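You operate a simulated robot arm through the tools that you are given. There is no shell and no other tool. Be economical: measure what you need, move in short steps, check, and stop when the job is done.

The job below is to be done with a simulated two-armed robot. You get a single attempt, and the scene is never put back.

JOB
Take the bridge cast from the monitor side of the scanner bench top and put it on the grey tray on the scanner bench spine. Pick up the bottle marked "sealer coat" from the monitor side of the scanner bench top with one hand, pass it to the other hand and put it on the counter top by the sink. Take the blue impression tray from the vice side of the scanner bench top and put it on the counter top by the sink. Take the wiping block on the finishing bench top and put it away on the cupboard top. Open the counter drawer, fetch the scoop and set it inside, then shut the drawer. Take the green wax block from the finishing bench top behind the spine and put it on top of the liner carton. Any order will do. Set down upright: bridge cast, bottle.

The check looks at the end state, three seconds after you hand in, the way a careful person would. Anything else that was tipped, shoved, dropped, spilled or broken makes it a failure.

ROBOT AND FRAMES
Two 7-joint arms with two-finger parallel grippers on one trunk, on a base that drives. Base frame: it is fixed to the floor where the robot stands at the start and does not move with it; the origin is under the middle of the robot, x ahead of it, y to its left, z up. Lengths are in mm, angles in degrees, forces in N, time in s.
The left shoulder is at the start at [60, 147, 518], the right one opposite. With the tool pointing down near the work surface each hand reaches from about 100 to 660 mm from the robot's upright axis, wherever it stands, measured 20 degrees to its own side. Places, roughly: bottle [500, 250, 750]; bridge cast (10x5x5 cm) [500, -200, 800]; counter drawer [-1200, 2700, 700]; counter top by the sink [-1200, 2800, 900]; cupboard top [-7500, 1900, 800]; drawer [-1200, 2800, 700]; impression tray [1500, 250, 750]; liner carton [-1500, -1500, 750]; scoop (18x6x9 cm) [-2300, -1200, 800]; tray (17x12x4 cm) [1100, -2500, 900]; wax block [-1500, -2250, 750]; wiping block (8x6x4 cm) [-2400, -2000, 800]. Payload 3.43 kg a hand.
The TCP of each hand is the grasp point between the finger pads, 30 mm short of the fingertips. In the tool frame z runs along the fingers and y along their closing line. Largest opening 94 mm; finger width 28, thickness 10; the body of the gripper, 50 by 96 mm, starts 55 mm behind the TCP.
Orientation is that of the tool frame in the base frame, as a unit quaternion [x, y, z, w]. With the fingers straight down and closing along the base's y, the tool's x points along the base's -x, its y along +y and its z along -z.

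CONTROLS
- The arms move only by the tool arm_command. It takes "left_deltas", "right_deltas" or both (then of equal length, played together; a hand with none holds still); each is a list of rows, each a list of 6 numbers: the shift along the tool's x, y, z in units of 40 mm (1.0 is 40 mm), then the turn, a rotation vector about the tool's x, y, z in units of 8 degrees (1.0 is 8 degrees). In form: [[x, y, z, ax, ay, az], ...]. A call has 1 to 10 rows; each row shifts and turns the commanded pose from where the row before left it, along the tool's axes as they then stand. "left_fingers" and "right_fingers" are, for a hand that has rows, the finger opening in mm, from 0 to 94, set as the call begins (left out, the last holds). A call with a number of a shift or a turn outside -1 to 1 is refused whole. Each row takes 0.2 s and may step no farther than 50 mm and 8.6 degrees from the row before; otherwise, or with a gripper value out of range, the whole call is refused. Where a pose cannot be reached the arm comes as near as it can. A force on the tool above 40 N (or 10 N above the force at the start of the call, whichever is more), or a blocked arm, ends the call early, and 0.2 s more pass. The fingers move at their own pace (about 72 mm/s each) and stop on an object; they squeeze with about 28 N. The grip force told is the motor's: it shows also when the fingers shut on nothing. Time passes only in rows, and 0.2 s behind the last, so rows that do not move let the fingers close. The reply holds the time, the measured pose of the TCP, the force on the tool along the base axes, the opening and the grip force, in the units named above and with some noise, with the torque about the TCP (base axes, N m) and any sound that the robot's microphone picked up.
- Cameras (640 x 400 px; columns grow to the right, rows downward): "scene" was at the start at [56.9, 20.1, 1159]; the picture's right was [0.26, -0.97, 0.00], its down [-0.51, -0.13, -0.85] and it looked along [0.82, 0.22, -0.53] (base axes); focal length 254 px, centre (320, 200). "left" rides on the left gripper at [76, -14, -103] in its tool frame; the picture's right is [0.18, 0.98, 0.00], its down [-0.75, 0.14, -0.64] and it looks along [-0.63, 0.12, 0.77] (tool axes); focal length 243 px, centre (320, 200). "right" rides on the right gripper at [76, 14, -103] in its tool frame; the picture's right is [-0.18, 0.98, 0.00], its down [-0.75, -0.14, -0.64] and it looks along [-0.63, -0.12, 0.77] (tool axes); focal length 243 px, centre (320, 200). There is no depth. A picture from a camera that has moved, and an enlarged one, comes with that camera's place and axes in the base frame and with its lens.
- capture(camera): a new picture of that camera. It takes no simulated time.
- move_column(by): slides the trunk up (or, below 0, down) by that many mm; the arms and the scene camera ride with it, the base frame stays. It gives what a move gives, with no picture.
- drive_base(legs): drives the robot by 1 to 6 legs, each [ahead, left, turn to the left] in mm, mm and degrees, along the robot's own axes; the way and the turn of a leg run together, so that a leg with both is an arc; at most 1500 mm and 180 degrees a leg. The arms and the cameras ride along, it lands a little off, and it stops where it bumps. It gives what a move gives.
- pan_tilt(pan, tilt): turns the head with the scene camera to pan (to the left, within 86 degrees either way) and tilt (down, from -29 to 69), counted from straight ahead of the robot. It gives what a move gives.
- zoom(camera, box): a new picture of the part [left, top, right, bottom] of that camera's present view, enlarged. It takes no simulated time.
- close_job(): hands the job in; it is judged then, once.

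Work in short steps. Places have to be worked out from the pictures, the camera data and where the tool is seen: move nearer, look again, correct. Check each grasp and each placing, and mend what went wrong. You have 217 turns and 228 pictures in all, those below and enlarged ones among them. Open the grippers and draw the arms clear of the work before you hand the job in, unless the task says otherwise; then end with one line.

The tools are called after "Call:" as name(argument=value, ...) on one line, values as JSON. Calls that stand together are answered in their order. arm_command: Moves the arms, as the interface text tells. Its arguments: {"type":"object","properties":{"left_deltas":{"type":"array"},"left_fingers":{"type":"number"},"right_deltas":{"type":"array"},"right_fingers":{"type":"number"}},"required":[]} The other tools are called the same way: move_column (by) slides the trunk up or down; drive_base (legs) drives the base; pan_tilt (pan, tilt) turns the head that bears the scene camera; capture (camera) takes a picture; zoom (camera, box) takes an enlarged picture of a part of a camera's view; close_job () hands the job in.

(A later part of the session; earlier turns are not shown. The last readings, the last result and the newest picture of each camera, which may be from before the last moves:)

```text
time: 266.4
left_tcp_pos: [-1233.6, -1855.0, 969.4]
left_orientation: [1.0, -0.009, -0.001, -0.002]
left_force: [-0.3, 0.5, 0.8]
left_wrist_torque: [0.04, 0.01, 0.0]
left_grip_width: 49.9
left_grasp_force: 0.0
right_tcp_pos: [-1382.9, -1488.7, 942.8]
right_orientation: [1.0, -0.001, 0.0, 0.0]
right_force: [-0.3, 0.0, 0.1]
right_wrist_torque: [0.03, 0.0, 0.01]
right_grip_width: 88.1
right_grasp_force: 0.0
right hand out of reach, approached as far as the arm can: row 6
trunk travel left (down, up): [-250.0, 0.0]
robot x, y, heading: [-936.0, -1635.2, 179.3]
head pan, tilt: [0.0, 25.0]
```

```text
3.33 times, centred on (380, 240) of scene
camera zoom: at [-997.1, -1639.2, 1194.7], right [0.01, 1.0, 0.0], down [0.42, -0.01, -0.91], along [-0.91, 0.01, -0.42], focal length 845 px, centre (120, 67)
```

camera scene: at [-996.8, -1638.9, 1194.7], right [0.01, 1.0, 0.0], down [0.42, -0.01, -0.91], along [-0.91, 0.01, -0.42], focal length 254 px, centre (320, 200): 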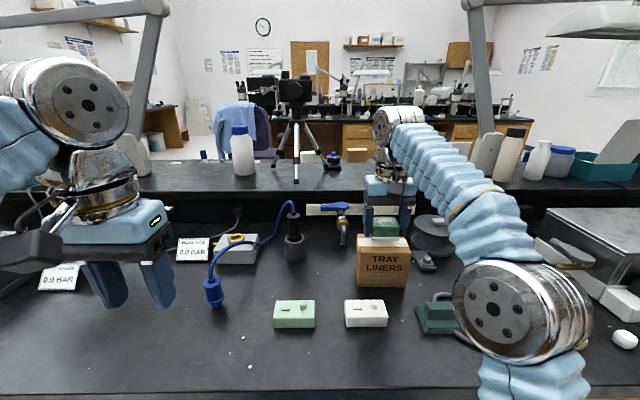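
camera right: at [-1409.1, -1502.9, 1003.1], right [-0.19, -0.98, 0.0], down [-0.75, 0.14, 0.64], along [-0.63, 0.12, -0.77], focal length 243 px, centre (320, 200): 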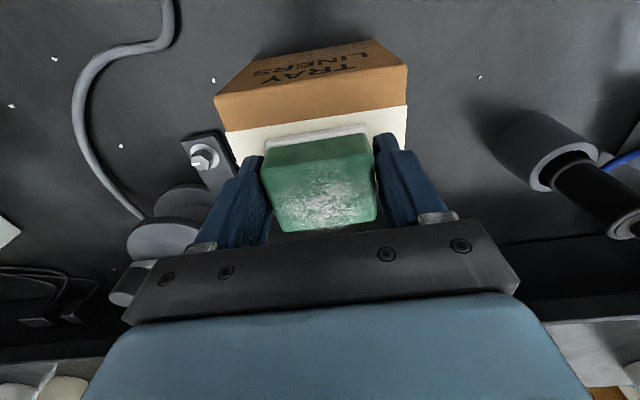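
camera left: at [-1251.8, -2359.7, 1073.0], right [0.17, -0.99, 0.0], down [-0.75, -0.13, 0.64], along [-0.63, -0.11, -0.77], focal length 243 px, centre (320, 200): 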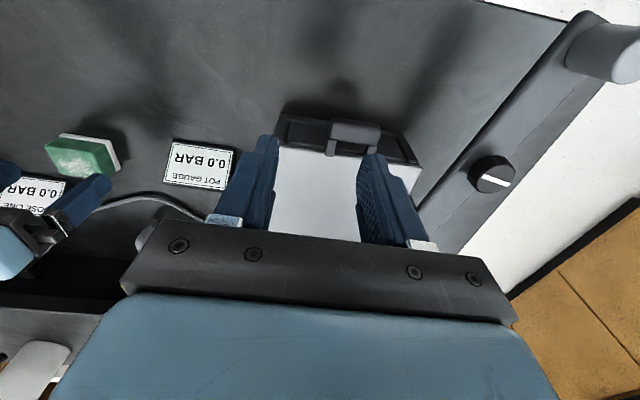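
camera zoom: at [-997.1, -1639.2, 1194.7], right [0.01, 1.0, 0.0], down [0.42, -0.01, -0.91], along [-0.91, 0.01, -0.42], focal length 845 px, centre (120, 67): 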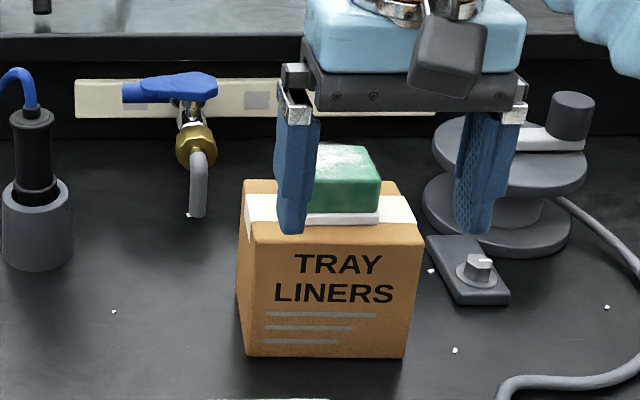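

The wax block sits on the carton. Now drive around the south end of the finishing bench to its other side.

Call:
drive_base(legs=[[-250, 0, 0], [0, 1150, 0], [0, 560, 0]])

Call:
pan_tilt(pan=0, tilt=20)

Call:
capture(camera="scene")

```text
time: 276.5
left_tcp_pos: [-1004.8, -3571.0, 970.0]
left_orientation: [1.0, -0.008, -0.001, -0.003]
left_force: [-0.6, 0.2, 0.7]
left_wrist_torque: [0.01, -0.01, -0.01]
left_grip_width: 50.3
left_grasp_force: 0.0
right_tcp_pos: [-1155.1, -3204.2, 942.9]
right_orientation: [1.0, 0.0, 0.0, 0.0]
right_force: [-0.5, -0.1, 0.8]
right_wrist_torque: [-0.02, 0.04, -0.03]
right_grip_width: 87.9
right_grasp_force: 0.1
trunk travel left (down, up): [-250.0, 0.0]
robot x, y, heading: [-704.6, -3350.7, 179.2]
head pan, tilt: [0.0, 25.0]
```

```text
time: 277.2
left_tcp_pos: [-1004.6, -3570.4, 969.6]
left_orientation: [1.0, -0.008, 0.0, -0.002]
left_force: [-0.1, 0.1, 0.0]
left_wrist_torque: [-0.01, -0.03, -0.02]
left_grip_width: 50.0
left_grasp_force: 0.1
right_tcp_pos: [-1154.9, -3203.8, 943.5]
right_orientation: [1.0, -0.001, 0.001, 0.0]
right_force: [0.9, 1.1, -0.7]
right_wrist_torque: [-0.05, -0.05, 0.0]
right_grip_width: 87.9
right_grasp_force: 0.0
trunk travel left (down, up): [-250.0, 0.0]
robot x, y, heading: [-707.6, -3355.2, 179.3]
head pan, tilt: [0.0, 20.0]
```

```text
117 pictures are left
camera scene: at [-768.8, -3354.0, 1202.8], right [0.01, 1.0, 0.0], down [0.34, 0.0, -0.94], along [-0.94, 0.01, -0.34], focal length 254 px, centre (320, 200)
```

scene: 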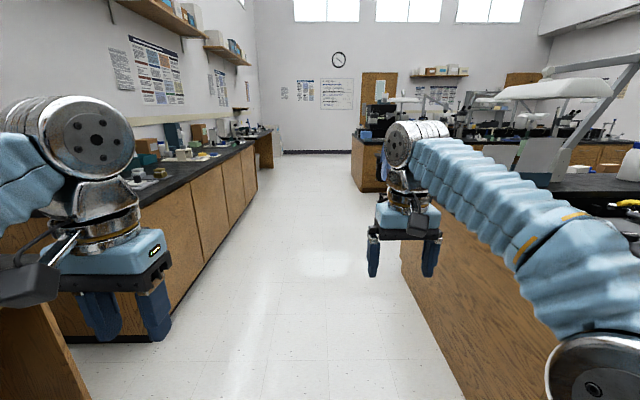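

Corridor is clear. Drive 2250 ahead, turn north and look up the next aisle.

Call:
drive_base(legs=[[1130, 0, 0], [1130, 0, 0], [0, 0, -90]])

Call:
capture(camera="scene")

```text
time: 292.1
left_tcp_pos: [-3172.5, -3013.6, 969.3]
left_orientation: [-0.695, 0.719, -0.001, 0.002]
left_force: [-0.7, -0.2, 0.1]
left_wrist_torque: [0.01, 0.03, 0.0]
left_grip_width: 50.0
left_grasp_force: 0.1
right_tcp_pos: [-2803.4, -2870.7, 941.5]
right_orientation: [-0.7, 0.714, -0.001, 0.001]
right_force: [0.6, 0.1, -0.4]
right_wrist_torque: [0.0, 0.02, -0.02]
right_grip_width: 87.9
right_grasp_force: 0.0
trunk travel left (down, up): [-250.0, 0.0]
robot x, y, heading: [-2956.4, -3315.5, 88.4]
head pan, tilt: [0.0, 20.0]
```

```text
116 pictures are left
camera scene: at [-2957.0, -3255.5, 1202.8], right [1.0, -0.03, 0.0], down [-0.01, -0.34, -0.94], along [0.03, 0.94, -0.34], focal length 254 px, centre (320, 200)
```

scene: 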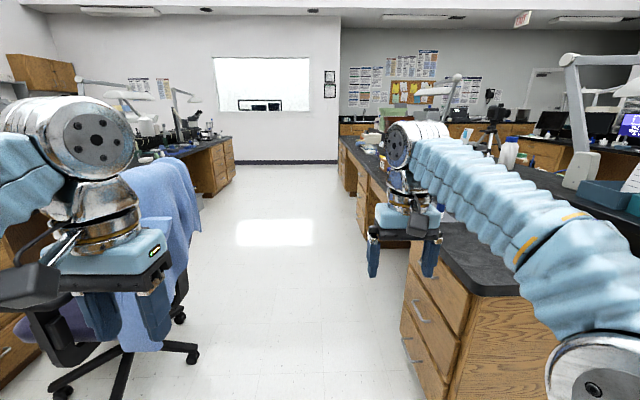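

A chair with a coat stands left in this aisle. I'll pull the right hand in, face the bench (heading 0) and slide north close to the bench.

Call:
arm_command(right_deltas=[[0.9, 0, -0.2, 0, 0, 0], [0.9, 0, -0.2, 0, 0, 0], [0.9, 0, -0.2, 0, 0, 0], [0.9, 0, 0, 0, 0, 0]])

Call:
drive_base(legs=[[0, 0, -88.2], [0, 450, 0]])

Call:
pan_tilt(pan=15, tilt=25)

Call:
capture(camera="scene")

```text
time: 293.1
left_tcp_pos: [-3171.7, -3014.4, 969.9]
left_orientation: [-0.695, 0.719, -0.001, 0.002]
left_force: [0.8, 0.9, 0.0]
left_wrist_torque: [-0.04, -0.03, 0.02]
left_grip_width: 50.1
left_grasp_force: 0.1
right_tcp_pos: [-2805.9, -3014.4, 966.4]
right_orientation: [-0.701, 0.713, 0.0, 0.0]
right_force: [-0.1, -0.2, 0.4]
right_wrist_torque: [-0.01, 0.0, 0.04]
right_grip_width: 87.8
right_grasp_force: 0.1
trunk travel left (down, up): [-250.0, 0.0]
robot x, y, heading: [-2959.1, -3317.3, 88.3]
head pan, tilt: [0.0, 20.0]
```

```text
time: 299.6
left_tcp_pos: [-2673.0, -2639.1, 971.0]
left_orientation: [-0.006, 1.0, -0.001, 0.002]
left_force: [0.3, -0.5, -0.8]
left_wrist_torque: [0.02, -0.01, 0.0]
left_grip_width: 50.1
left_grasp_force: 0.1
right_tcp_pos: [-2656.8, -3004.5, 965.7]
right_orientation: [-0.012, 1.0, 0.0, 0.001]
right_force: [0.2, -0.6, 0.1]
right_wrist_torque: [-0.02, 0.0, -0.01]
right_grip_width: 87.8
right_grasp_force: 0.2
trunk travel left (down, up): [-250.0, 0.0]
robot x, y, heading: [-2968.4, -2865.1, 0.9]
head pan, tilt: [0.0, 20.0]
```

```text
time: 300.3
left_tcp_pos: [-2672.9, -2638.8, 971.6]
left_orientation: [-0.005, 1.0, -0.003, 0.001]
left_force: [-1.4, -0.2, -0.2]
left_wrist_torque: [0.0, -0.01, 0.01]
left_grip_width: 49.9
left_grasp_force: 0.1
right_tcp_pos: [-2656.7, -3004.2, 966.2]
right_orientation: [-0.013, 1.0, 0.0, 0.0]
right_force: [-0.4, -0.4, 0.1]
right_wrist_torque: [-0.04, -0.01, 0.0]
right_grip_width: 87.9
right_grasp_force: 0.0
trunk travel left (down, up): [-250.0, 0.0]
robot x, y, heading: [-2962.9, -2867.8, 1.2]
head pan, tilt: [15.0, 25.0]
```

```text
115 pictures are left
camera scene: at [-2907.0, -2842.6, 1194.7], right [0.27, -0.96, 0.0], down [-0.41, -0.12, -0.91], along [0.87, 0.25, -0.42], focal length 254 px, centre (320, 200)
```

scene: 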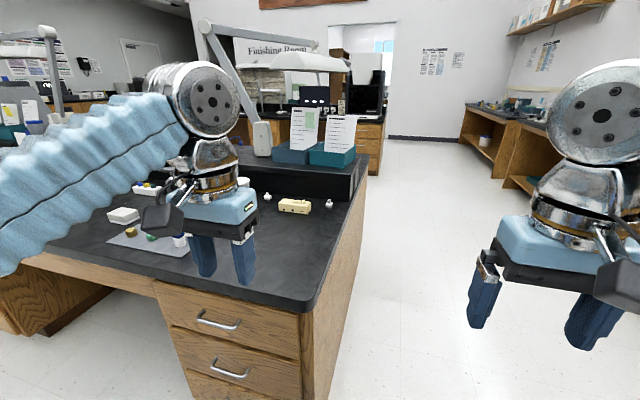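

Continue sliding north to y≈-2200, a bit closer to the bench.

Call:
drive_base(legs=[[60, 0, -1], [0, 650, 0]])

Call:
capture(camera="scene")

```text
time: 304.5
left_tcp_pos: [-2606.9, -1988.6, 969.3]
left_orientation: [0.005, 1.0, -0.001, 0.001]
left_force: [0.6, -0.3, -0.1]
left_wrist_torque: [0.02, -0.01, 0.02]
left_grip_width: 50.0
left_grasp_force: 0.1
right_tcp_pos: [-2597.2, -2353.4, 966.2]
right_orientation: [-0.002, 1.0, 0.0, 0.0]
right_force: [0.4, 0.1, 0.0]
right_wrist_torque: [-0.04, 0.01, 0.0]
right_grip_width: 87.9
right_grasp_force: 0.0
trunk travel left (down, up): [-250.0, 0.0]
robot x, y, heading: [-2905.2, -2213.2, -0.2]
head pan, tilt: [15.0, 25.0]
```

```text
114 pictures are left
camera scene: at [-2844.6, -2188.5, 1194.7], right [0.26, -0.97, 0.0], down [-0.41, -0.11, -0.91], along [0.88, 0.23, -0.42], focal length 254 px, centre (320, 200)
```

scene: 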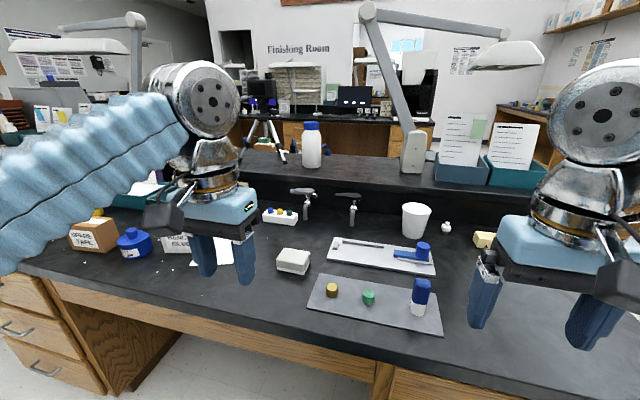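

The whitish block at about (-2370,-1994) matches the wiping block. Zoom for its orientation.

Call:
zoom(camera="scene", box=[250, 220, 350, 300])

```text
5.00 times, centred on (300, 260) of scene
camera zoom: at [-2844.6, -2188.5, 1194.7], right [0.26, -0.97, 0.0], down [-0.41, -0.11, -0.91], along [0.88, 0.23, -0.42], focal length 1268 px, centre (420, -100)
```

zoom: 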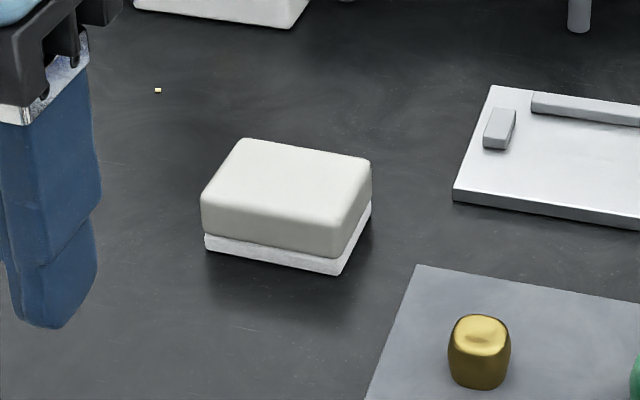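

The wiping block is axis-aligned, centred about (-2352,-1990). I'll turn the left hand 90° and move over it.

Call:
arm_command(left_deltas=[[0, 0, 0.3, 0, 0, 1], [0, 0, 0.3, 0, 0, 1], [0, 0, 0.3, 0, 0, 1], [0, 0, 0.3, 0, 0, 1], [0, 0, 0.3, 0, 0, 1], [0, 0, 0.3, 0, 0, 1], [0, 0, 0, 0, 0, 1], [0, 0, 0, 0, 0, 1], [0, 0, 0, 0, 0, 1], [0, 0, 0, 0, 0, 1]], left_fingers=94)

Call:
arm_command(left_deltas=[[0, 0, 0, 0, 0, 1], [0, 0, 0, 0, 0, 0.25], [0, 0.9, 0.1, 0, 0, 0], [0, 0.9, 0.1, 0, 0, 0], [0, 0.9, 0.1, 0, 0, 0], [0, 0.9, 0, 0, 0, 0], [0, 0.9, 0, 0, 0, 0], [0, 0.9, 0, 0, 0, 0], [0, 0.9, 0, 0, 0, 0]])

Call:
capture(camera="left")

```text
time: 306.7
left_tcp_pos: [-2607.4, -1988.8, 897.7]
left_orientation: [0.647, 0.762, -0.001, 0.001]
left_force: [0.0, -0.1, 0.4]
left_wrist_torque: [-0.02, -0.01, 0.02]
left_grip_width: 93.9
left_grasp_force: 0.1
right_tcp_pos: [-2598.2, -2355.2, 965.1]
right_orientation: [-0.003, 1.0, -0.001, 0.0]
right_force: [-0.1, -0.1, -0.2]
right_wrist_torque: [0.01, 0.02, 0.0]
right_grip_width: 88.0
right_grasp_force: 0.1
trunk travel left (down, up): [-250.0, 0.0]
robot x, y, heading: [-2904.8, -2206.6, -0.2]
head pan, tilt: [15.0, 25.0]
```

```text
time: 308.7
left_tcp_pos: [-2354.9, -1990.6, 885.8]
left_orientation: [0.711, 0.703, 0.0, 0.002]
left_force: [0.7, 0.3, 0.1]
left_wrist_torque: [0.01, 0.0, 0.01]
left_grip_width: 94.1
left_grasp_force: 0.1
right_tcp_pos: [-2597.3, -2356.1, 967.2]
right_orientation: [-0.002, 1.0, 0.0, -0.001]
right_force: [0.1, -0.5, -0.3]
right_wrist_torque: [0.0, -0.05, -0.01]
right_grip_width: 87.9
right_grasp_force: 0.0
trunk travel left (down, up): [-250.0, 0.0]
robot x, y, heading: [-2903.8, -2207.0, -0.2]
head pan, tilt: [15.0, 25.0]
```

```text
112 pictures are left
camera left: at [-2368.2, -1913.5, 988.2], right [0.98, 0.17, 0.0], down [0.13, -0.75, 0.65], along [0.11, -0.64, -0.76], focal length 243 px, centre (320, 200)
```

left: 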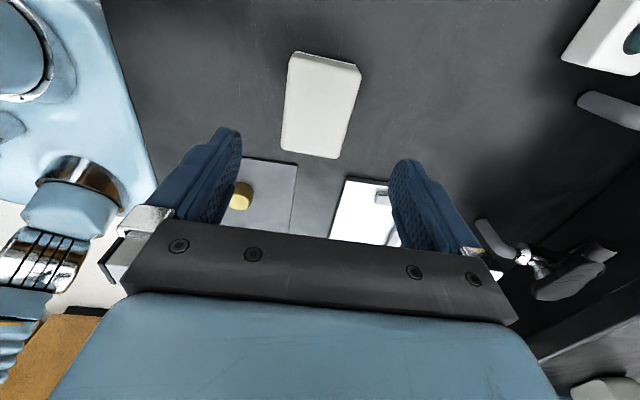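

Shift slightly to (-2358,-1979) and descend.

Call:
arm_command(left_deltas=[[0.28, -0.09, 0.6, 0, 0, 0], [0, 0, 0.8, 0, 0, 0], [0, 0, 0.7, 0, 0, 0]])

Call:
capture(camera="left")

```text
time: 309.5
left_tcp_pos: [-2359.4, -1979.8, 802.2]
left_orientation: [0.711, 0.703, 0.0, 0.002]
left_force: [-1.1, 0.3, -0.8]
left_wrist_torque: [-0.03, 0.02, 0.03]
left_grip_width: 94.1
left_grasp_force: 0.2
right_tcp_pos: [-2597.4, -2355.5, 967.4]
right_orientation: [-0.003, 1.0, 0.001, 0.0]
right_force: [-0.2, 0.4, 0.3]
right_wrist_torque: [0.0, 0.02, -0.01]
right_grip_width: 88.0
right_grasp_force: 0.2
trunk travel left (down, up): [-250.0, 0.0]
robot x, y, heading: [-2905.4, -2207.7, -0.1]
head pan, tilt: [15.0, 25.0]
```

```text
111 pictures are left
camera left: at [-2372.4, -1902.9, 904.3], right [0.98, 0.17, 0.0], down [0.13, -0.75, 0.65], along [0.11, -0.64, -0.76], focal length 243 px, centre (320, 200)
```

left: 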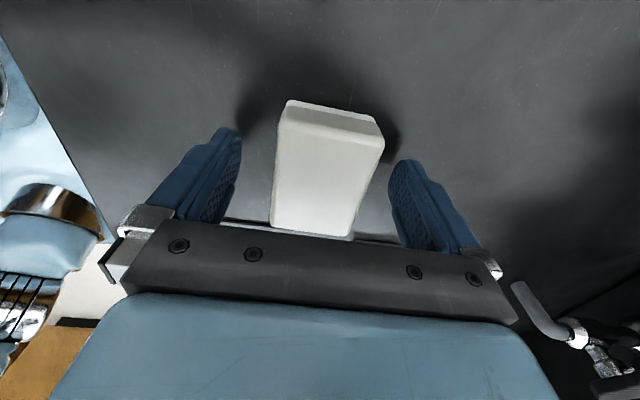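

Straddled well. Lower 9 mm, close and lift.

Call:
arm_command(left_deltas=[[0, 0, 0.22, 0, 0, 0], [0, 0, 0, 0, 0, 0]])

Call:
arm_command(left_deltas=[[0, 0, 0, 0, 0, 0], [0, 0, 0, 0, 0, 0], [0, 0, 0, 0, 0, 0], [0, 0, 0, 0, 0, 0], [0, 0, -0.08, 0, 0, 0], [0, 0, -0.15, 0, 0, 0], [0, 0, -0.3, 0, 0, 0], [0, 0, -0.6, 0, 0, 0], [0, -0.4, -0.7, 0, 0, 0], [0, -0.8, -0.5, 0, 0, 0]], left_fingers=0)

Call:
capture(camera="scene")

```text
time: 310.1
left_tcp_pos: [-2359.3, -1980.2, 793.2]
left_orientation: [0.711, 0.703, 0.0, 0.002]
left_force: [0.4, 0.4, -0.2]
left_wrist_torque: [0.04, -0.01, -0.03]
left_grip_width: 94.2
left_grasp_force: 0.1
right_tcp_pos: [-2596.9, -2355.3, 966.5]
right_orientation: [-0.002, 1.0, 0.0, -0.001]
right_force: [0.4, 0.1, -0.3]
right_wrist_torque: [0.0, 0.01, 0.0]
right_grip_width: 87.7
right_grasp_force: 0.1
trunk travel left (down, up): [-250.0, 0.0]
robot x, y, heading: [-2905.1, -2210.4, -0.2]
head pan, tilt: [15.0, 25.0]
```

```text
time: 312.3
left_tcp_pos: [-2407.7, -1979.2, 886.0]
left_orientation: [0.71, 0.704, 0.0, 0.002]
left_force: [0.0, -0.6, -1.4]
left_wrist_torque: [0.02, 0.0, -0.01]
left_grip_width: 58.6
left_grasp_force: 27.5
right_tcp_pos: [-2597.1, -2354.2, 966.6]
right_orientation: [-0.003, 1.0, 0.0, 0.001]
right_force: [-0.3, -0.5, 0.0]
right_wrist_torque: [0.03, 0.05, -0.01]
right_grip_width: 88.1
right_grasp_force: 0.1
trunk travel left (down, up): [-250.0, 0.0]
robot x, y, heading: [-2903.5, -2208.8, -0.9]
head pan, tilt: [15.0, 25.0]
```

```text
110 pictures are left
camera scene: at [-2844.2, -2188.5, 1194.7], right [0.25, -0.97, 0.0], down [-0.41, -0.11, -0.91], along [0.88, 0.23, -0.42], focal length 254 px, centre (320, 200)
```

scene: 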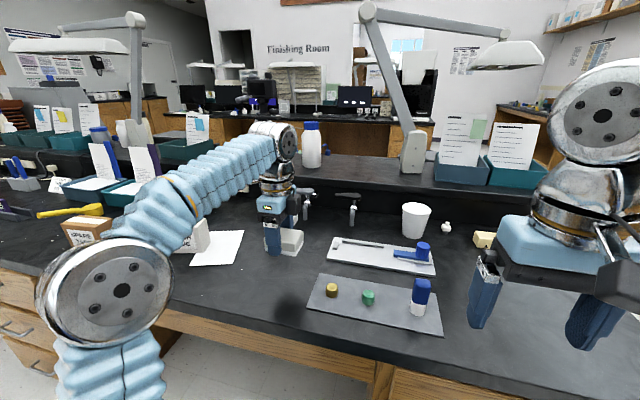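

Wiping block held. Retract it and slide north towards the scoop.

Call:
arm_command(left_deltas=[[0, -0.8, -0.6, 0, 0, 0], [0, -0.8, -0.6, 0, 0, 0], [0, -0.8, -0.6, 0, 0, 0], [0, -0.8, 0, 0, 0, 0], [0, -0.6, 0, 0, 0, 0]])

Call:
drive_base(legs=[[0, 0, 0.8], [0, 800, 0]])

Call:
capture(camera="scene")

```text
time: 313.5
left_tcp_pos: [-2559.5, -1977.6, 959.3]
left_orientation: [0.71, 0.704, 0.0, 0.001]
left_force: [-0.8, -0.7, -1.1]
left_wrist_torque: [0.03, -0.01, -0.06]
left_grip_width: 59.0
left_grasp_force: 28.3
right_tcp_pos: [-2597.8, -2356.1, 967.5]
right_orientation: [-0.003, 1.0, -0.001, -0.001]
right_force: [1.1, 0.0, -0.6]
right_wrist_torque: [0.03, 0.02, 0.0]
right_grip_width: 88.1
right_grasp_force: 0.1
trunk travel left (down, up): [-250.0, 0.0]
robot x, y, heading: [-2905.0, -2211.0, -0.3]
head pan, tilt: [15.0, 25.0]
```

```text
time: 318.1
left_tcp_pos: [-2568.9, -1181.9, 958.8]
left_orientation: [0.706, 0.708, -0.001, 0.001]
left_force: [0.2, 0.8, -1.4]
left_wrist_torque: [-0.01, 0.01, 0.02]
left_grip_width: 58.8
left_grasp_force: 28.3
right_tcp_pos: [-2601.8, -1558.5, 965.9]
right_orientation: [-0.008, 1.0, 0.001, 0.001]
right_force: [-0.5, -0.3, 0.1]
right_wrist_torque: [0.0, 0.01, -0.01]
right_grip_width: 88.1
right_grasp_force: 0.1
trunk travel left (down, up): [-250.0, 0.0]
robot x, y, heading: [-2912.0, -1415.8, 0.3]
head pan, tilt: [15.0, 25.0]
```

```text
109 pictures are left
camera scene: at [-2851.5, -1394.7, 1194.7], right [0.27, -0.96, 0.0], down [-0.41, -0.11, -0.91], along [0.87, 0.24, -0.42], focal length 254 px, centre (320, 200)
```

scene: 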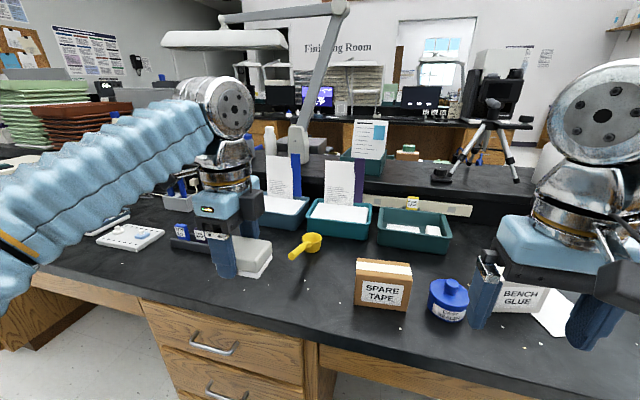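

The yellow scoop is at about (-2245,-1200). Zoom on it.

Call:
zoom(camera="scene", box=[260, 215, 360, 275])

```text
6.40 times, centred on (310, 245) of scene
camera zoom: at [-2851.5, -1394.7, 1194.7], right [0.27, -0.96, 0.0], down [-0.41, -0.11, -0.91], along [0.87, 0.24, -0.42], focal length 1623 px, centre (384, -88)
```

zoom: 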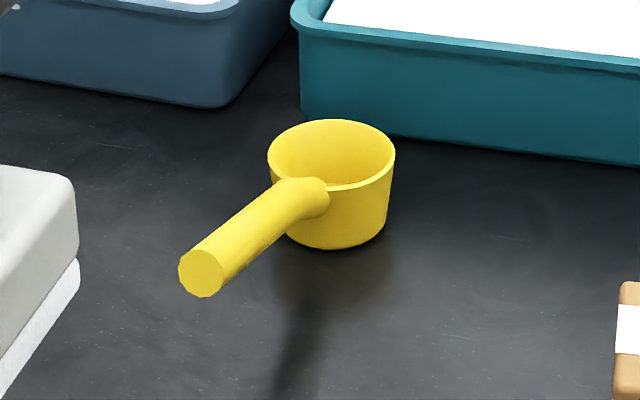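

The scoop's handle points at the robot, rising. I'll grip its handle near the cup at about (-2352,-1214,813) with the right hand; first slide 310 mm north and move the hand over.

Call:
drive_base(legs=[[0, 310, 0]])

Call:
arm_command(right_deltas=[[0, 0, 0.6, 0, 0, 0], [-0.3, 0, 0.6, 0, 0, 0], [-0.8, 0, 0.4, 0, 0, 0], [-0.8, 0, 0, 0, 0, 0], [-0.8, 0, 0, 0, 0, 0], [-0.8, 0, 0, 0, 0, 0], [-0.8, 0, 0, 0, 0, 0]], right_fingers=80)

Call:
capture(camera="right")

```text
time: 320.2
left_tcp_pos: [-2571.7, -868.9, 958.2]
left_orientation: [0.706, 0.708, 0.0, 0.002]
left_force: [0.7, -0.5, -0.9]
left_wrist_torque: [0.0, -0.03, 0.01]
left_grip_width: 59.0
left_grasp_force: 28.2
right_tcp_pos: [-2604.6, -1247.2, 966.4]
right_orientation: [-0.009, 1.0, 0.0, 0.0]
right_force: [0.2, 0.2, 0.0]
right_wrist_torque: [0.03, -0.01, 0.03]
right_grip_width: 88.0
right_grasp_force: 0.0
trunk travel left (down, up): [-250.0, 0.0]
robot x, y, heading: [-2910.0, -1104.8, 0.4]
head pan, tilt: [15.0, 25.0]
```

```text
time: 321.8
left_tcp_pos: [-2571.3, -870.3, 958.8]
left_orientation: [0.706, 0.708, -0.001, 0.001]
left_force: [-0.3, 0.3, -1.3]
left_wrist_torque: [0.02, -0.01, 0.0]
left_grip_width: 58.8
left_grasp_force: 27.8
right_tcp_pos: [-2432.1, -1242.9, 901.5]
right_orientation: [-0.008, 1.0, -0.001, -0.001]
right_force: [0.6, 0.0, -0.5]
right_wrist_torque: [0.02, -0.02, 0.0]
right_grip_width: 80.1
right_grasp_force: 0.0
trunk travel left (down, up): [-250.0, 0.0]
robot x, y, heading: [-2911.3, -1107.0, 0.7]
head pan, tilt: [15.0, 25.0]
```

```text
107 pictures are left
camera right: at [-2509.3, -1232.0, 1005.3], right [0.17, 0.99, 0.0], down [0.76, -0.13, 0.64], along [0.63, -0.11, -0.77], focal length 243 px, centre (320, 200)
```

right: 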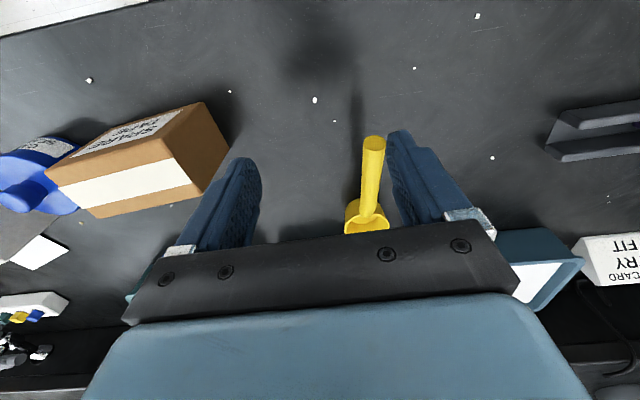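

Handle line y≈-1209. Move to (-2350,-1209), descend in steps and look.

Call:
arm_command(right_deltas=[[-0.7, 0.4, 0, 0, 0, 0], [-0.7, 0.45, 0.2, 0, 0, 0], [-0.65, 0, 0.6, 0, 0, 0], [0, 0, 0.6, 0, 0, 0]])

Call:
capture(camera="right")

Call:
capture(camera="scene")

```text
time: 322.8
left_tcp_pos: [-2571.4, -869.2, 958.3]
left_orientation: [0.706, 0.708, -0.001, 0.003]
left_force: [0.4, 1.1, -0.9]
left_wrist_torque: [0.02, -0.04, 0.0]
left_grip_width: 59.0
left_grasp_force: 28.6
right_tcp_pos: [-2351.0, -1208.5, 845.3]
right_orientation: [-0.008, 1.0, 0.0, 0.0]
right_force: [1.0, -0.8, 0.7]
right_wrist_torque: [0.0, 0.0, -0.04]
right_grip_width: 80.0
right_grasp_force: 0.0
trunk travel left (down, up): [-250.0, 0.0]
robot x, y, heading: [-2913.3, -1108.2, 0.7]
head pan, tilt: [15.0, 25.0]
```

```text
106 pictures are left
camera right: at [-2428.4, -1196.2, 949.9], right [0.17, 0.99, 0.0], down [0.76, -0.13, 0.64], along [0.63, -0.11, -0.77], focal length 243 px, centre (320, 200)
```

right: 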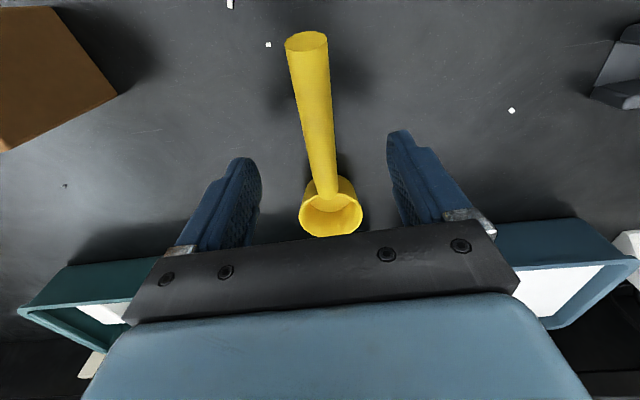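

```text
105 pictures are left
camera scene: at [-2854.0, -1083.3, 1194.7], right [0.27, -0.96, 0.0], down [-0.41, -0.11, -0.91], along [0.87, 0.24, -0.42], focal length 254 px, centre (320, 200)
```

scene: 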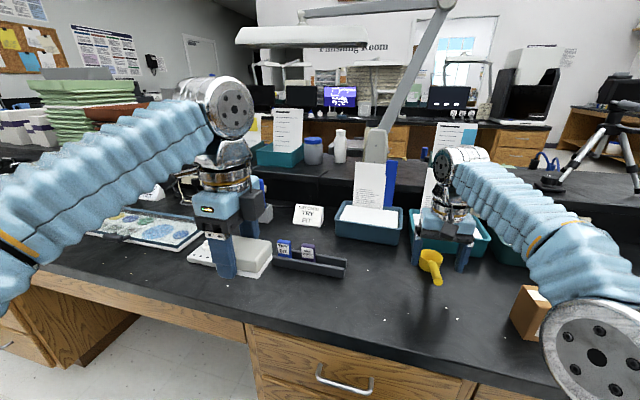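

Handle is centred. Lower 30 mm and close, then lift gently.

Call:
arm_command(right_deltas=[[0, 0, 0.4, 0, 0, 0], [0, 0, 0.38, 0, 0, 0], [0, 0, 0, 0, 0, 0]])

Call:
arm_command(right_deltas=[[0, 0, 0, 0, 0, 0], [0, 0, 0, 0, 0, 0], [0, 0, 0, 0, 0, 0], [0, 0, 0, 0, 0, 0], [0, 0, 0, 0, 0, 0]], right_fingers=0)

Call:
capture(camera="right")

Call:
zoom(camera="scene", box=[380, 200, 520, 300])

```text
time: 323.6
left_tcp_pos: [-2571.6, -869.0, 958.8]
left_orientation: [0.706, 0.708, 0.0, 0.002]
left_force: [0.5, 0.2, -0.4]
left_wrist_torque: [0.01, 0.01, -0.01]
left_grip_width: 58.9
left_grasp_force: 27.8
right_tcp_pos: [-2350.5, -1208.9, 815.5]
right_orientation: [-0.009, 1.0, 0.0, 0.001]
right_force: [-0.3, 0.1, 0.8]
right_wrist_torque: [0.02, 0.0, 0.03]
right_grip_width: 79.9
right_grasp_force: 0.1
trunk travel left (down, up): [-250.0, 0.0]
robot x, y, heading: [-2912.6, -1103.0, 0.3]
head pan, tilt: [15.0, 25.0]
```

```text
time: 324.8
left_tcp_pos: [-2571.6, -869.5, 958.6]
left_orientation: [0.705, 0.709, -0.001, 0.002]
left_force: [-0.3, -0.6, -0.6]
left_wrist_torque: [0.04, 0.0, 0.0]
left_grip_width: 59.1
left_grasp_force: 28.0
right_tcp_pos: [-2352.0, -1208.0, 814.4]
right_orientation: [-0.01, 1.0, 0.0, 0.0]
right_force: [-0.4, 0.5, -0.3]
right_wrist_torque: [0.0, -0.02, -0.04]
right_grip_width: 21.1
right_grasp_force: 27.5
trunk travel left (down, up): [-250.0, 0.0]
robot x, y, heading: [-2917.1, -1104.3, 0.4]
head pan, tilt: [15.0, 25.0]
```

```text
104 pictures are left
camera right: at [-2428.8, -1196.4, 918.8], right [0.17, 0.99, 0.0], down [0.76, -0.13, 0.64], along [0.63, -0.11, -0.77], focal length 243 px, centre (320, 200)
```

right: 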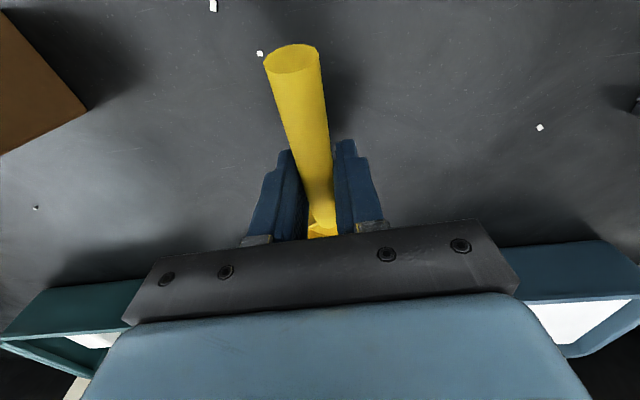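

```text
4.00 times, centred on (450, 250) of scene
camera zoom: at [-2854.1, -1083.4, 1194.7], right [0.27, -0.96, 0.0], down [-0.41, -0.11, -0.91], along [0.87, 0.24, -0.42], focal length 1014 px, centre (-200, 0)
```

zoom: 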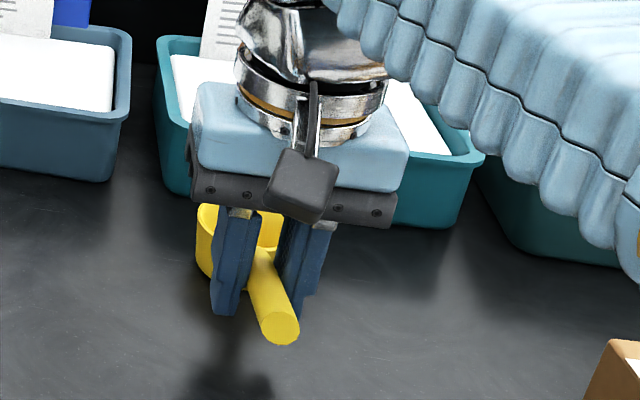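

Gripped at 21 mm. Lift slowly and check for slipping.

Call:
arm_command(right_deltas=[[0, 0, -0.08, 0, 0, 0], [0, 0, -0.15, 0, 0, 0], [0, 0, -0.3, 0, 0, 0], [0, 0, -0.5, 0, 0, 0], [0.2, 0, -0.7, 0, 0, 0], [0.6, 0, -0.7, 0, 0, 0], [0.8, 0, -0.5, 0, 0, 0], [0.9, 0, -0.3, 0, 0, 0], [0.9, 0, 0, 0, 0, 0]])

Call:
capture(camera="right")

Call:
zoom(camera="scene", box=[340, 150, 580, 350])

```text
time: 326.8
left_tcp_pos: [-2571.3, -869.0, 958.3]
left_orientation: [0.706, 0.708, -0.001, 0.002]
left_force: [-0.4, 0.5, -1.2]
left_wrist_torque: [0.02, 0.0, -0.02]
left_grip_width: 58.9
left_grasp_force: 28.1
right_tcp_pos: [-2485.9, -1210.3, 943.9]
right_orientation: [-0.009, 1.0, 0.0, 0.0]
right_force: [0.7, 0.2, -1.3]
right_wrist_torque: [-0.01, 0.07, 0.03]
right_grip_width: 21.1
right_grasp_force: 28.0
trunk travel left (down, up): [-250.0, 0.0]
robot x, y, heading: [-2912.8, -1107.2, 0.6]
head pan, tilt: [15.0, 25.0]
```

```text
102 pictures are left
camera right: at [-2564.4, -1198.7, 1047.5], right [0.17, 0.99, 0.0], down [0.76, -0.13, 0.64], along [0.63, -0.11, -0.77], focal length 243 px, centre (320, 200)
```

right: 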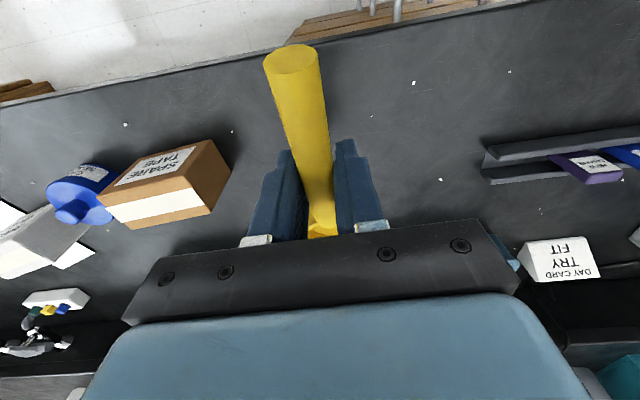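

```text
2.00 times, centred on (460, 250) of scene
camera zoom: at [-2853.9, -1083.3, 1194.7], right [0.27, -0.96, 0.0], down [-0.41, -0.11, -0.91], along [0.87, 0.24, -0.42], focal length 507 px, centre (40, 100)
```

zoom: 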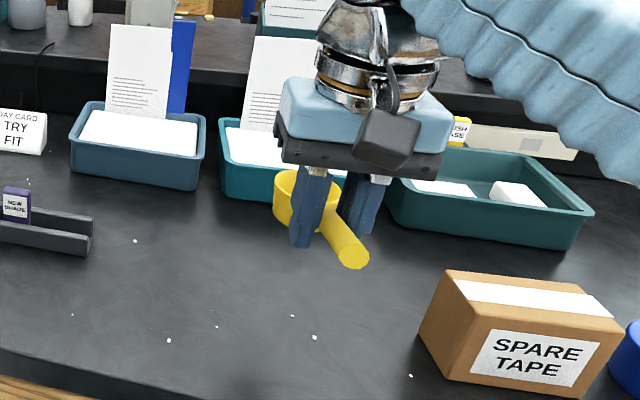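

Scoop is held firmly. Tuck it in, back away from the bench, turn north and look.

Call:
arm_command(right_deltas=[[0.9, 0, -0.2, 0, 0, 0], [0.9, 0, -0.2, 0, 0, 0], [0.9, 0, 0, 0, 0, 0]])

Call:
drive_base(legs=[[-380, 0, 0], [0, 0, 90]])

Call:
pan_tilt(pan=15, tilt=15)

Call:
capture(camera="scene")

```text
time: 327.6
left_tcp_pos: [-2571.1, -869.2, 958.4]
left_orientation: [0.706, 0.708, 0.0, 0.002]
left_force: [0.6, 0.3, -0.2]
left_wrist_torque: [0.0, 0.03, 0.0]
left_grip_width: 58.7
left_grasp_force: 27.9
right_tcp_pos: [-2595.8, -1212.4, 961.1]
right_orientation: [-0.009, 1.0, 0.0, 0.0]
right_force: [0.3, -0.1, -1.6]
right_wrist_torque: [0.01, 0.14, 0.0]
right_grip_width: 21.0
right_grasp_force: 28.0
trunk travel left (down, up): [-250.0, 0.0]
robot x, y, heading: [-2912.0, -1105.9, 0.8]
head pan, tilt: [15.0, 25.0]
```

```text
time: 333.9
left_tcp_pos: [-3534.0, -768.8, 958.2]
left_orientation: [-0.008, 1.0, 0.001, 0.002]
left_force: [-0.2, -0.6, -1.2]
left_wrist_torque: [0.01, -0.03, 0.0]
left_grip_width: 58.9
left_grasp_force: 27.6
right_tcp_pos: [-3191.1, -787.8, 961.2]
right_orientation: [0.718, -0.696, 0.0, 0.0]
right_force: [-0.4, 0.0, -0.6]
right_wrist_torque: [-0.07, -0.03, 0.02]
right_grip_width: 21.1
right_grasp_force: 28.0
trunk travel left (down, up): [-250.0, 0.0]
robot x, y, heading: [-3289.9, -1108.0, 91.0]
head pan, tilt: [15.0, 25.0]
```

```text
time: 334.6
left_tcp_pos: [-3534.4, -769.8, 958.8]
left_orientation: [-0.008, 1.0, 0.001, 0.002]
left_force: [-0.4, 0.7, -1.4]
left_wrist_torque: [-0.02, 0.05, -0.04]
left_grip_width: 59.0
left_grasp_force: 27.9
right_tcp_pos: [-3191.2, -788.4, 961.9]
right_orientation: [0.717, -0.697, 0.0, 0.0]
right_force: [0.6, -0.4, -1.5]
right_wrist_torque: [-0.08, -0.03, 0.02]
right_grip_width: 21.1
right_grasp_force: 28.0
trunk travel left (down, up): [-250.0, 0.0]
robot x, y, heading: [-3293.9, -1107.8, 91.2]
head pan, tilt: [15.0, 15.0]
```

```text
100 pictures are left
camera scene: at [-3319.8, -1051.1, 1210.9], right [0.96, 0.28, 0.0], down [0.07, -0.25, -0.97], along [-0.27, 0.93, -0.26], focal length 254 px, centre (320, 200)
```

scene: 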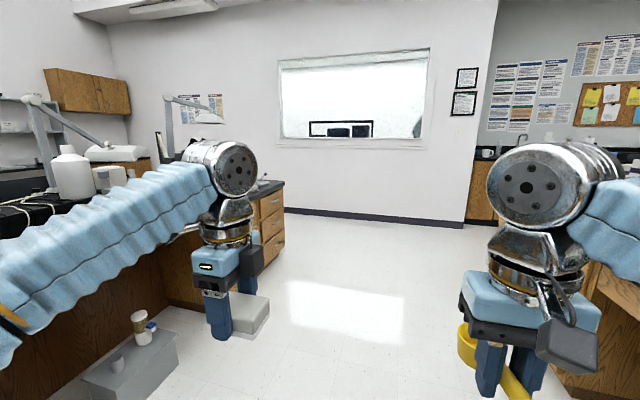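

Drive north to y≈1980, then turn west and look for the cupboard.

Call:
drive_base(legs=[[1100, 0, 0], [1000, 0, -1], [980, 0, 0], [0, 0, 90]])

Call:
pan_tilt(pan=0, tilt=15)

Call:
capture(camera="scene")

```text
time: 353.5
left_tcp_pos: [-3678.1, 1715.5, 957.7]
left_orientation: [0.716, -0.699, -0.002, -0.001]
left_force: [0.5, -0.2, -0.8]
left_wrist_torque: [-0.04, -0.02, -0.01]
left_grip_width: 59.0
left_grasp_force: 27.7
right_tcp_pos: [-3664.8, 2059.4, 959.6]
right_orientation: [1.0, 0.021, 0.001, 0.0]
right_force: [0.5, 0.2, -0.8]
right_wrist_torque: [-0.01, -0.07, -0.01]
right_grip_width: 17.0
right_grasp_force: 28.1
trunk travel left (down, up): [-250.0, 0.0]
robot x, y, heading: [-3345.4, 1961.5, -178.5]
head pan, tilt: [15.0, 15.0]
```

```text
time: 354.3
left_tcp_pos: [-3678.5, 1715.6, 958.9]
left_orientation: [0.717, -0.697, -0.002, 0.0]
left_force: [-0.3, -0.8, -1.5]
left_wrist_torque: [0.0, 0.0, 0.02]
left_grip_width: 58.7
left_grasp_force: 28.0
right_tcp_pos: [-3664.3, 2059.4, 961.3]
right_orientation: [1.0, 0.02, -0.001, 0.0]
right_force: [0.0, 0.4, -0.2]
right_wrist_torque: [-0.01, -0.07, 0.01]
right_grip_width: 16.8
right_grasp_force: 28.5
trunk travel left (down, up): [-250.0, 0.0]
robot x, y, heading: [-3342.1, 1958.2, -178.2]
head pan, tilt: [0.0, 15.0]
```

```text
99 pictures are left
camera scene: at [-3406.3, 1953.4, 1210.9], right [-0.03, 1.0, 0.0], down [0.26, 0.01, -0.97], along [-0.97, -0.03, -0.26], focal length 254 px, centre (320, 200)
```

scene: 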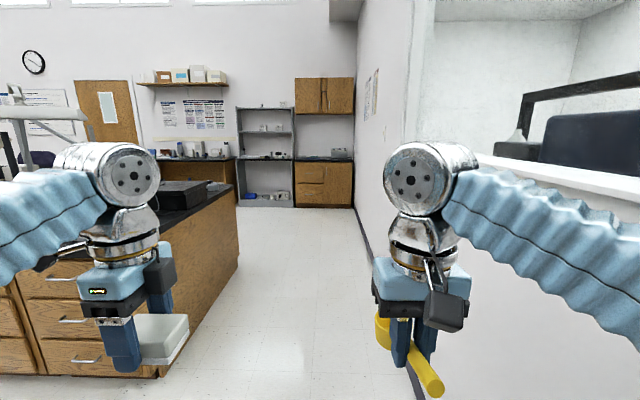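

The right grip width dropped from 21 to 17 mm, so the scoop has shifted; check with the right camera.

Call:
capture(camera="right")

Call:
zoom(camera="scene", box=[340, 250, 500, 400])

```text
98 pictures are left
camera right: at [-3587.9, 2047.0, 1064.1], right [-0.14, -0.99, 0.0], down [-0.76, 0.11, 0.64], along [-0.64, 0.09, -0.77], focal length 243 px, centre (320, 200)
```

right: 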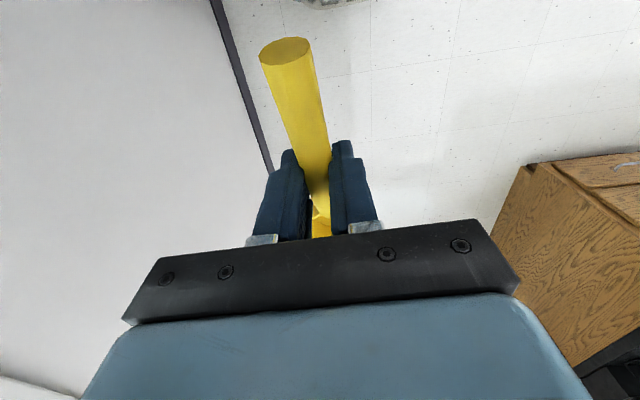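

```text
2.67 times, centred on (420, 325) of scene
camera zoom: at [-3406.3, 1953.4, 1210.9], right [-0.03, 1.0, 0.0], down [0.26, 0.01, -0.97], along [-0.97, -0.03, -0.26], focal length 676 px, centre (53, -133)
```

zoom: 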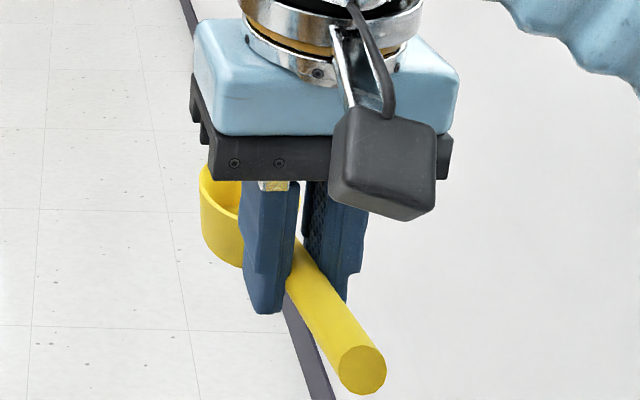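

The handle sits at the fingertip ends and is creeping out, so I need to re-grip it soon. The nearest surface is the end of the bench to the west (y≈1200, x≈-4400…-5450); I'll go there and face it.

Call:
drive_base(legs=[[1150, 0, 0], [0, 0, 88]])

Call:
pan_tilt(pan=0, tilt=28)

Call:
capture(camera="scene")

```text
time: 363.9
left_tcp_pos: [-4261.6, 1576.5, 958.9]
left_orientation: [1.0, -0.011, -0.002, 0.001]
left_force: [0.5, -0.1, -1.0]
left_wrist_torque: [0.02, 0.0, 0.03]
left_grip_width: 58.8
left_grasp_force: 27.9
right_tcp_pos: [-4604.5, 1608.4, 960.4]
right_orientation: [0.709, 0.705, 0.0, 0.001]
right_force: [-0.2, -0.2, -1.4]
right_wrist_torque: [0.08, -0.01, 0.01]
right_grip_width: 17.0
right_grasp_force: 27.8
trunk travel left (down, up): [-250.0, 0.0]
robot x, y, heading: [-4484.7, 1922.5, -90.7]
head pan, tilt: [0.0, 15.0]
```

```text
time: 364.6
left_tcp_pos: [-4261.6, 1575.8, 958.4]
left_orientation: [1.0, -0.012, -0.002, 0.002]
left_force: [-0.3, -0.6, -1.2]
left_wrist_torque: [0.02, 0.0, 0.02]
left_grip_width: 59.0
left_grasp_force: 27.5
right_tcp_pos: [-4603.4, 1607.7, 961.2]
right_orientation: [0.71, 0.704, 0.001, 0.0]
right_force: [0.0, 0.1, -0.6]
right_wrist_torque: [0.04, 0.0, -0.01]
right_grip_width: 16.9
right_grasp_force: 27.5
trunk travel left (down, up): [-250.0, 0.0]
robot x, y, heading: [-4490.5, 1922.7, -90.6]
head pan, tilt: [0.0, 28.0]
```

```text
96 pictures are left
camera scene: at [-4488.8, 1859.7, 1190.0], right [-1.0, 0.02, 0.0], down [0.01, 0.47, -0.88], along [-0.01, -0.88, -0.47], focal length 254 px, centre (320, 200)
```

scene: 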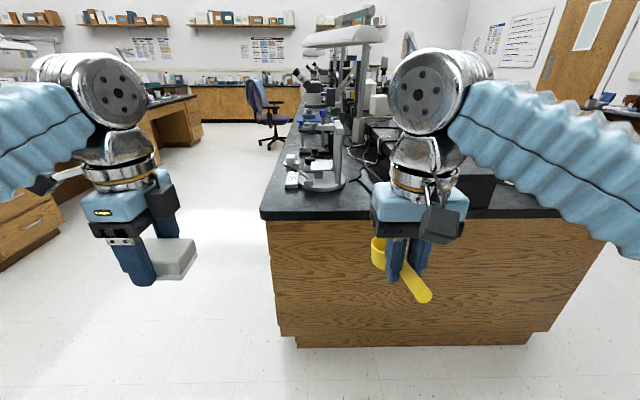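

The grip has held at 17 mm since, but I'd rather re-grip it safely. The bench end near (-4590,1090) is free; drive 330 mm closer and bring the scoop over it.

Call:
drive_base(legs=[[330, 0, 0]])

Call:
arm_command(right_deltas=[[-0.8, 0, 0, 0, 0, 0], [-0.8, 0, 0, 0, 0, 0], [-0.8, 0, 0.3, 0, 0, 0], [-0.8, 0, 0.5, 0, 0, 0], [0, 0, 0.7, 0, 0, 0]])

Call:
capture(camera="scene")

Call:
capture(camera="right")

```text
time: 366.8
left_tcp_pos: [-4266.1, 1249.2, 957.5]
left_orientation: [1.0, -0.011, -0.003, 0.001]
left_force: [0.1, -0.2, -1.8]
left_wrist_torque: [0.0, -0.02, -0.02]
left_grip_width: 59.1
left_grasp_force: 27.7
right_tcp_pos: [-4609.0, 1279.4, 961.5]
right_orientation: [0.71, 0.704, 0.0, -0.001]
right_force: [-0.4, -0.7, -1.0]
right_wrist_torque: [0.06, 0.0, 0.0]
right_grip_width: 16.9
right_grasp_force: 28.3
trunk travel left (down, up): [-250.0, 0.0]
robot x, y, heading: [-4494.0, 1596.8, -91.0]
head pan, tilt: [0.0, 28.0]
```

```text
time: 368.0
left_tcp_pos: [-4266.0, 1247.2, 957.8]
left_orientation: [1.0, -0.012, -0.001, 0.001]
left_force: [-0.4, -0.3, -2.2]
left_wrist_torque: [0.0, -0.01, -0.01]
left_grip_width: 59.0
left_grasp_force: 28.4
right_tcp_pos: [-4610.6, 1151.0, 900.2]
right_orientation: [0.71, 0.705, 0.0, 0.0]
right_force: [-0.2, -0.4, -0.2]
right_wrist_torque: [0.08, 0.02, 0.01]
right_grip_width: 16.7
right_grasp_force: 28.1
trunk travel left (down, up): [-250.0, 0.0]
robot x, y, heading: [-4497.0, 1597.5, -90.6]
head pan, tilt: [0.0, 28.0]
```

```text
95 pictures are left
camera scene: at [-4494.0, 1531.5, 1189.9], right [-1.0, 0.02, 0.0], down [0.01, 0.47, -0.88], along [-0.01, -0.88, -0.47], focal length 254 px, centre (320, 200)
```

scene: 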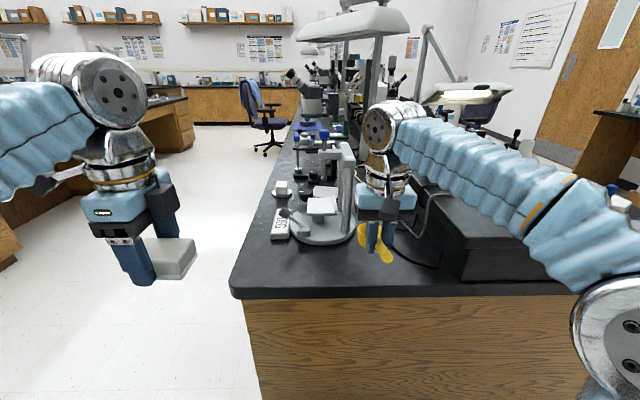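

```text
94 pictures are left
camera right: at [-4596.3, 1226.7, 1004.3], right [0.98, -0.19, 0.0], down [-0.15, -0.75, 0.64], along [-0.12, -0.63, -0.77], focal length 243 px, centre (320, 200)
```

right: 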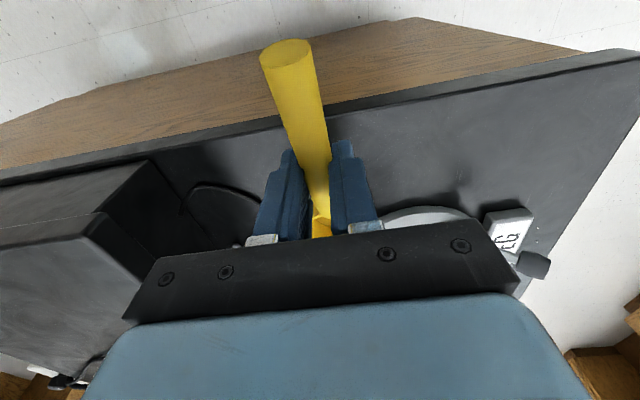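

The spot under the cup is free (cable and scope base are clear). Lower to contact.

Call:
arm_command(right_deltas=[[0, 0, 0.7, 0, 0, 0], [0, 0, 0.7, 0, 0, 0], [0, 0, 0.1, 0, 0, 0], [0, 0, 0.1, 0, 0, 0], [0, 0, 0.1, 0, 0, 0], [0, 0, 0.1, 0, 0, 0]])

Call:
zoom(camera="scene", box=[300, 170, 460, 290])

```text
time: 369.4
left_tcp_pos: [-4266.2, 1248.8, 958.3]
left_orientation: [1.0, -0.011, -0.002, 0.001]
left_force: [0.6, 0.6, -0.8]
left_wrist_torque: [0.02, 0.01, -0.03]
left_grip_width: 58.8
left_grasp_force: 28.3
right_tcp_pos: [-4610.4, 1151.5, 828.6]
right_orientation: [0.71, 0.704, 0.0, 0.0]
right_force: [-0.8, -0.3, -0.6]
right_wrist_torque: [0.06, 0.03, 0.01]
right_grip_width: 17.0
right_grasp_force: 27.7
trunk travel left (down, up): [-250.0, 0.0]
robot x, y, heading: [-4489.9, 1595.0, -90.9]
head pan, tilt: [0.0, 28.0]
```

```text
3.33 times, centred on (380, 230) of scene
camera zoom: at [-4494.1, 1531.7, 1189.9], right [-1.0, 0.02, 0.0], down [0.01, 0.47, -0.88], along [-0.01, -0.88, -0.47], focal length 845 px, centre (120, 100)
```

zoom: 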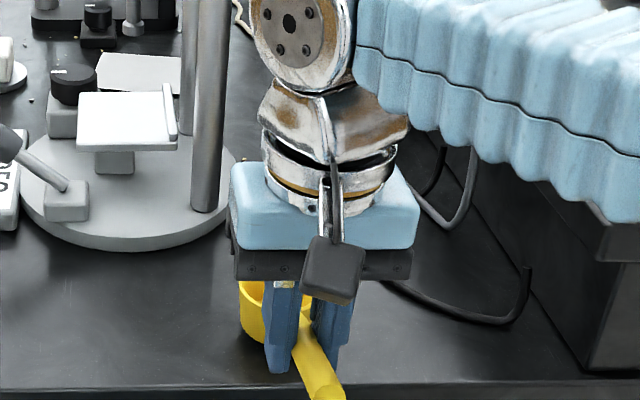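

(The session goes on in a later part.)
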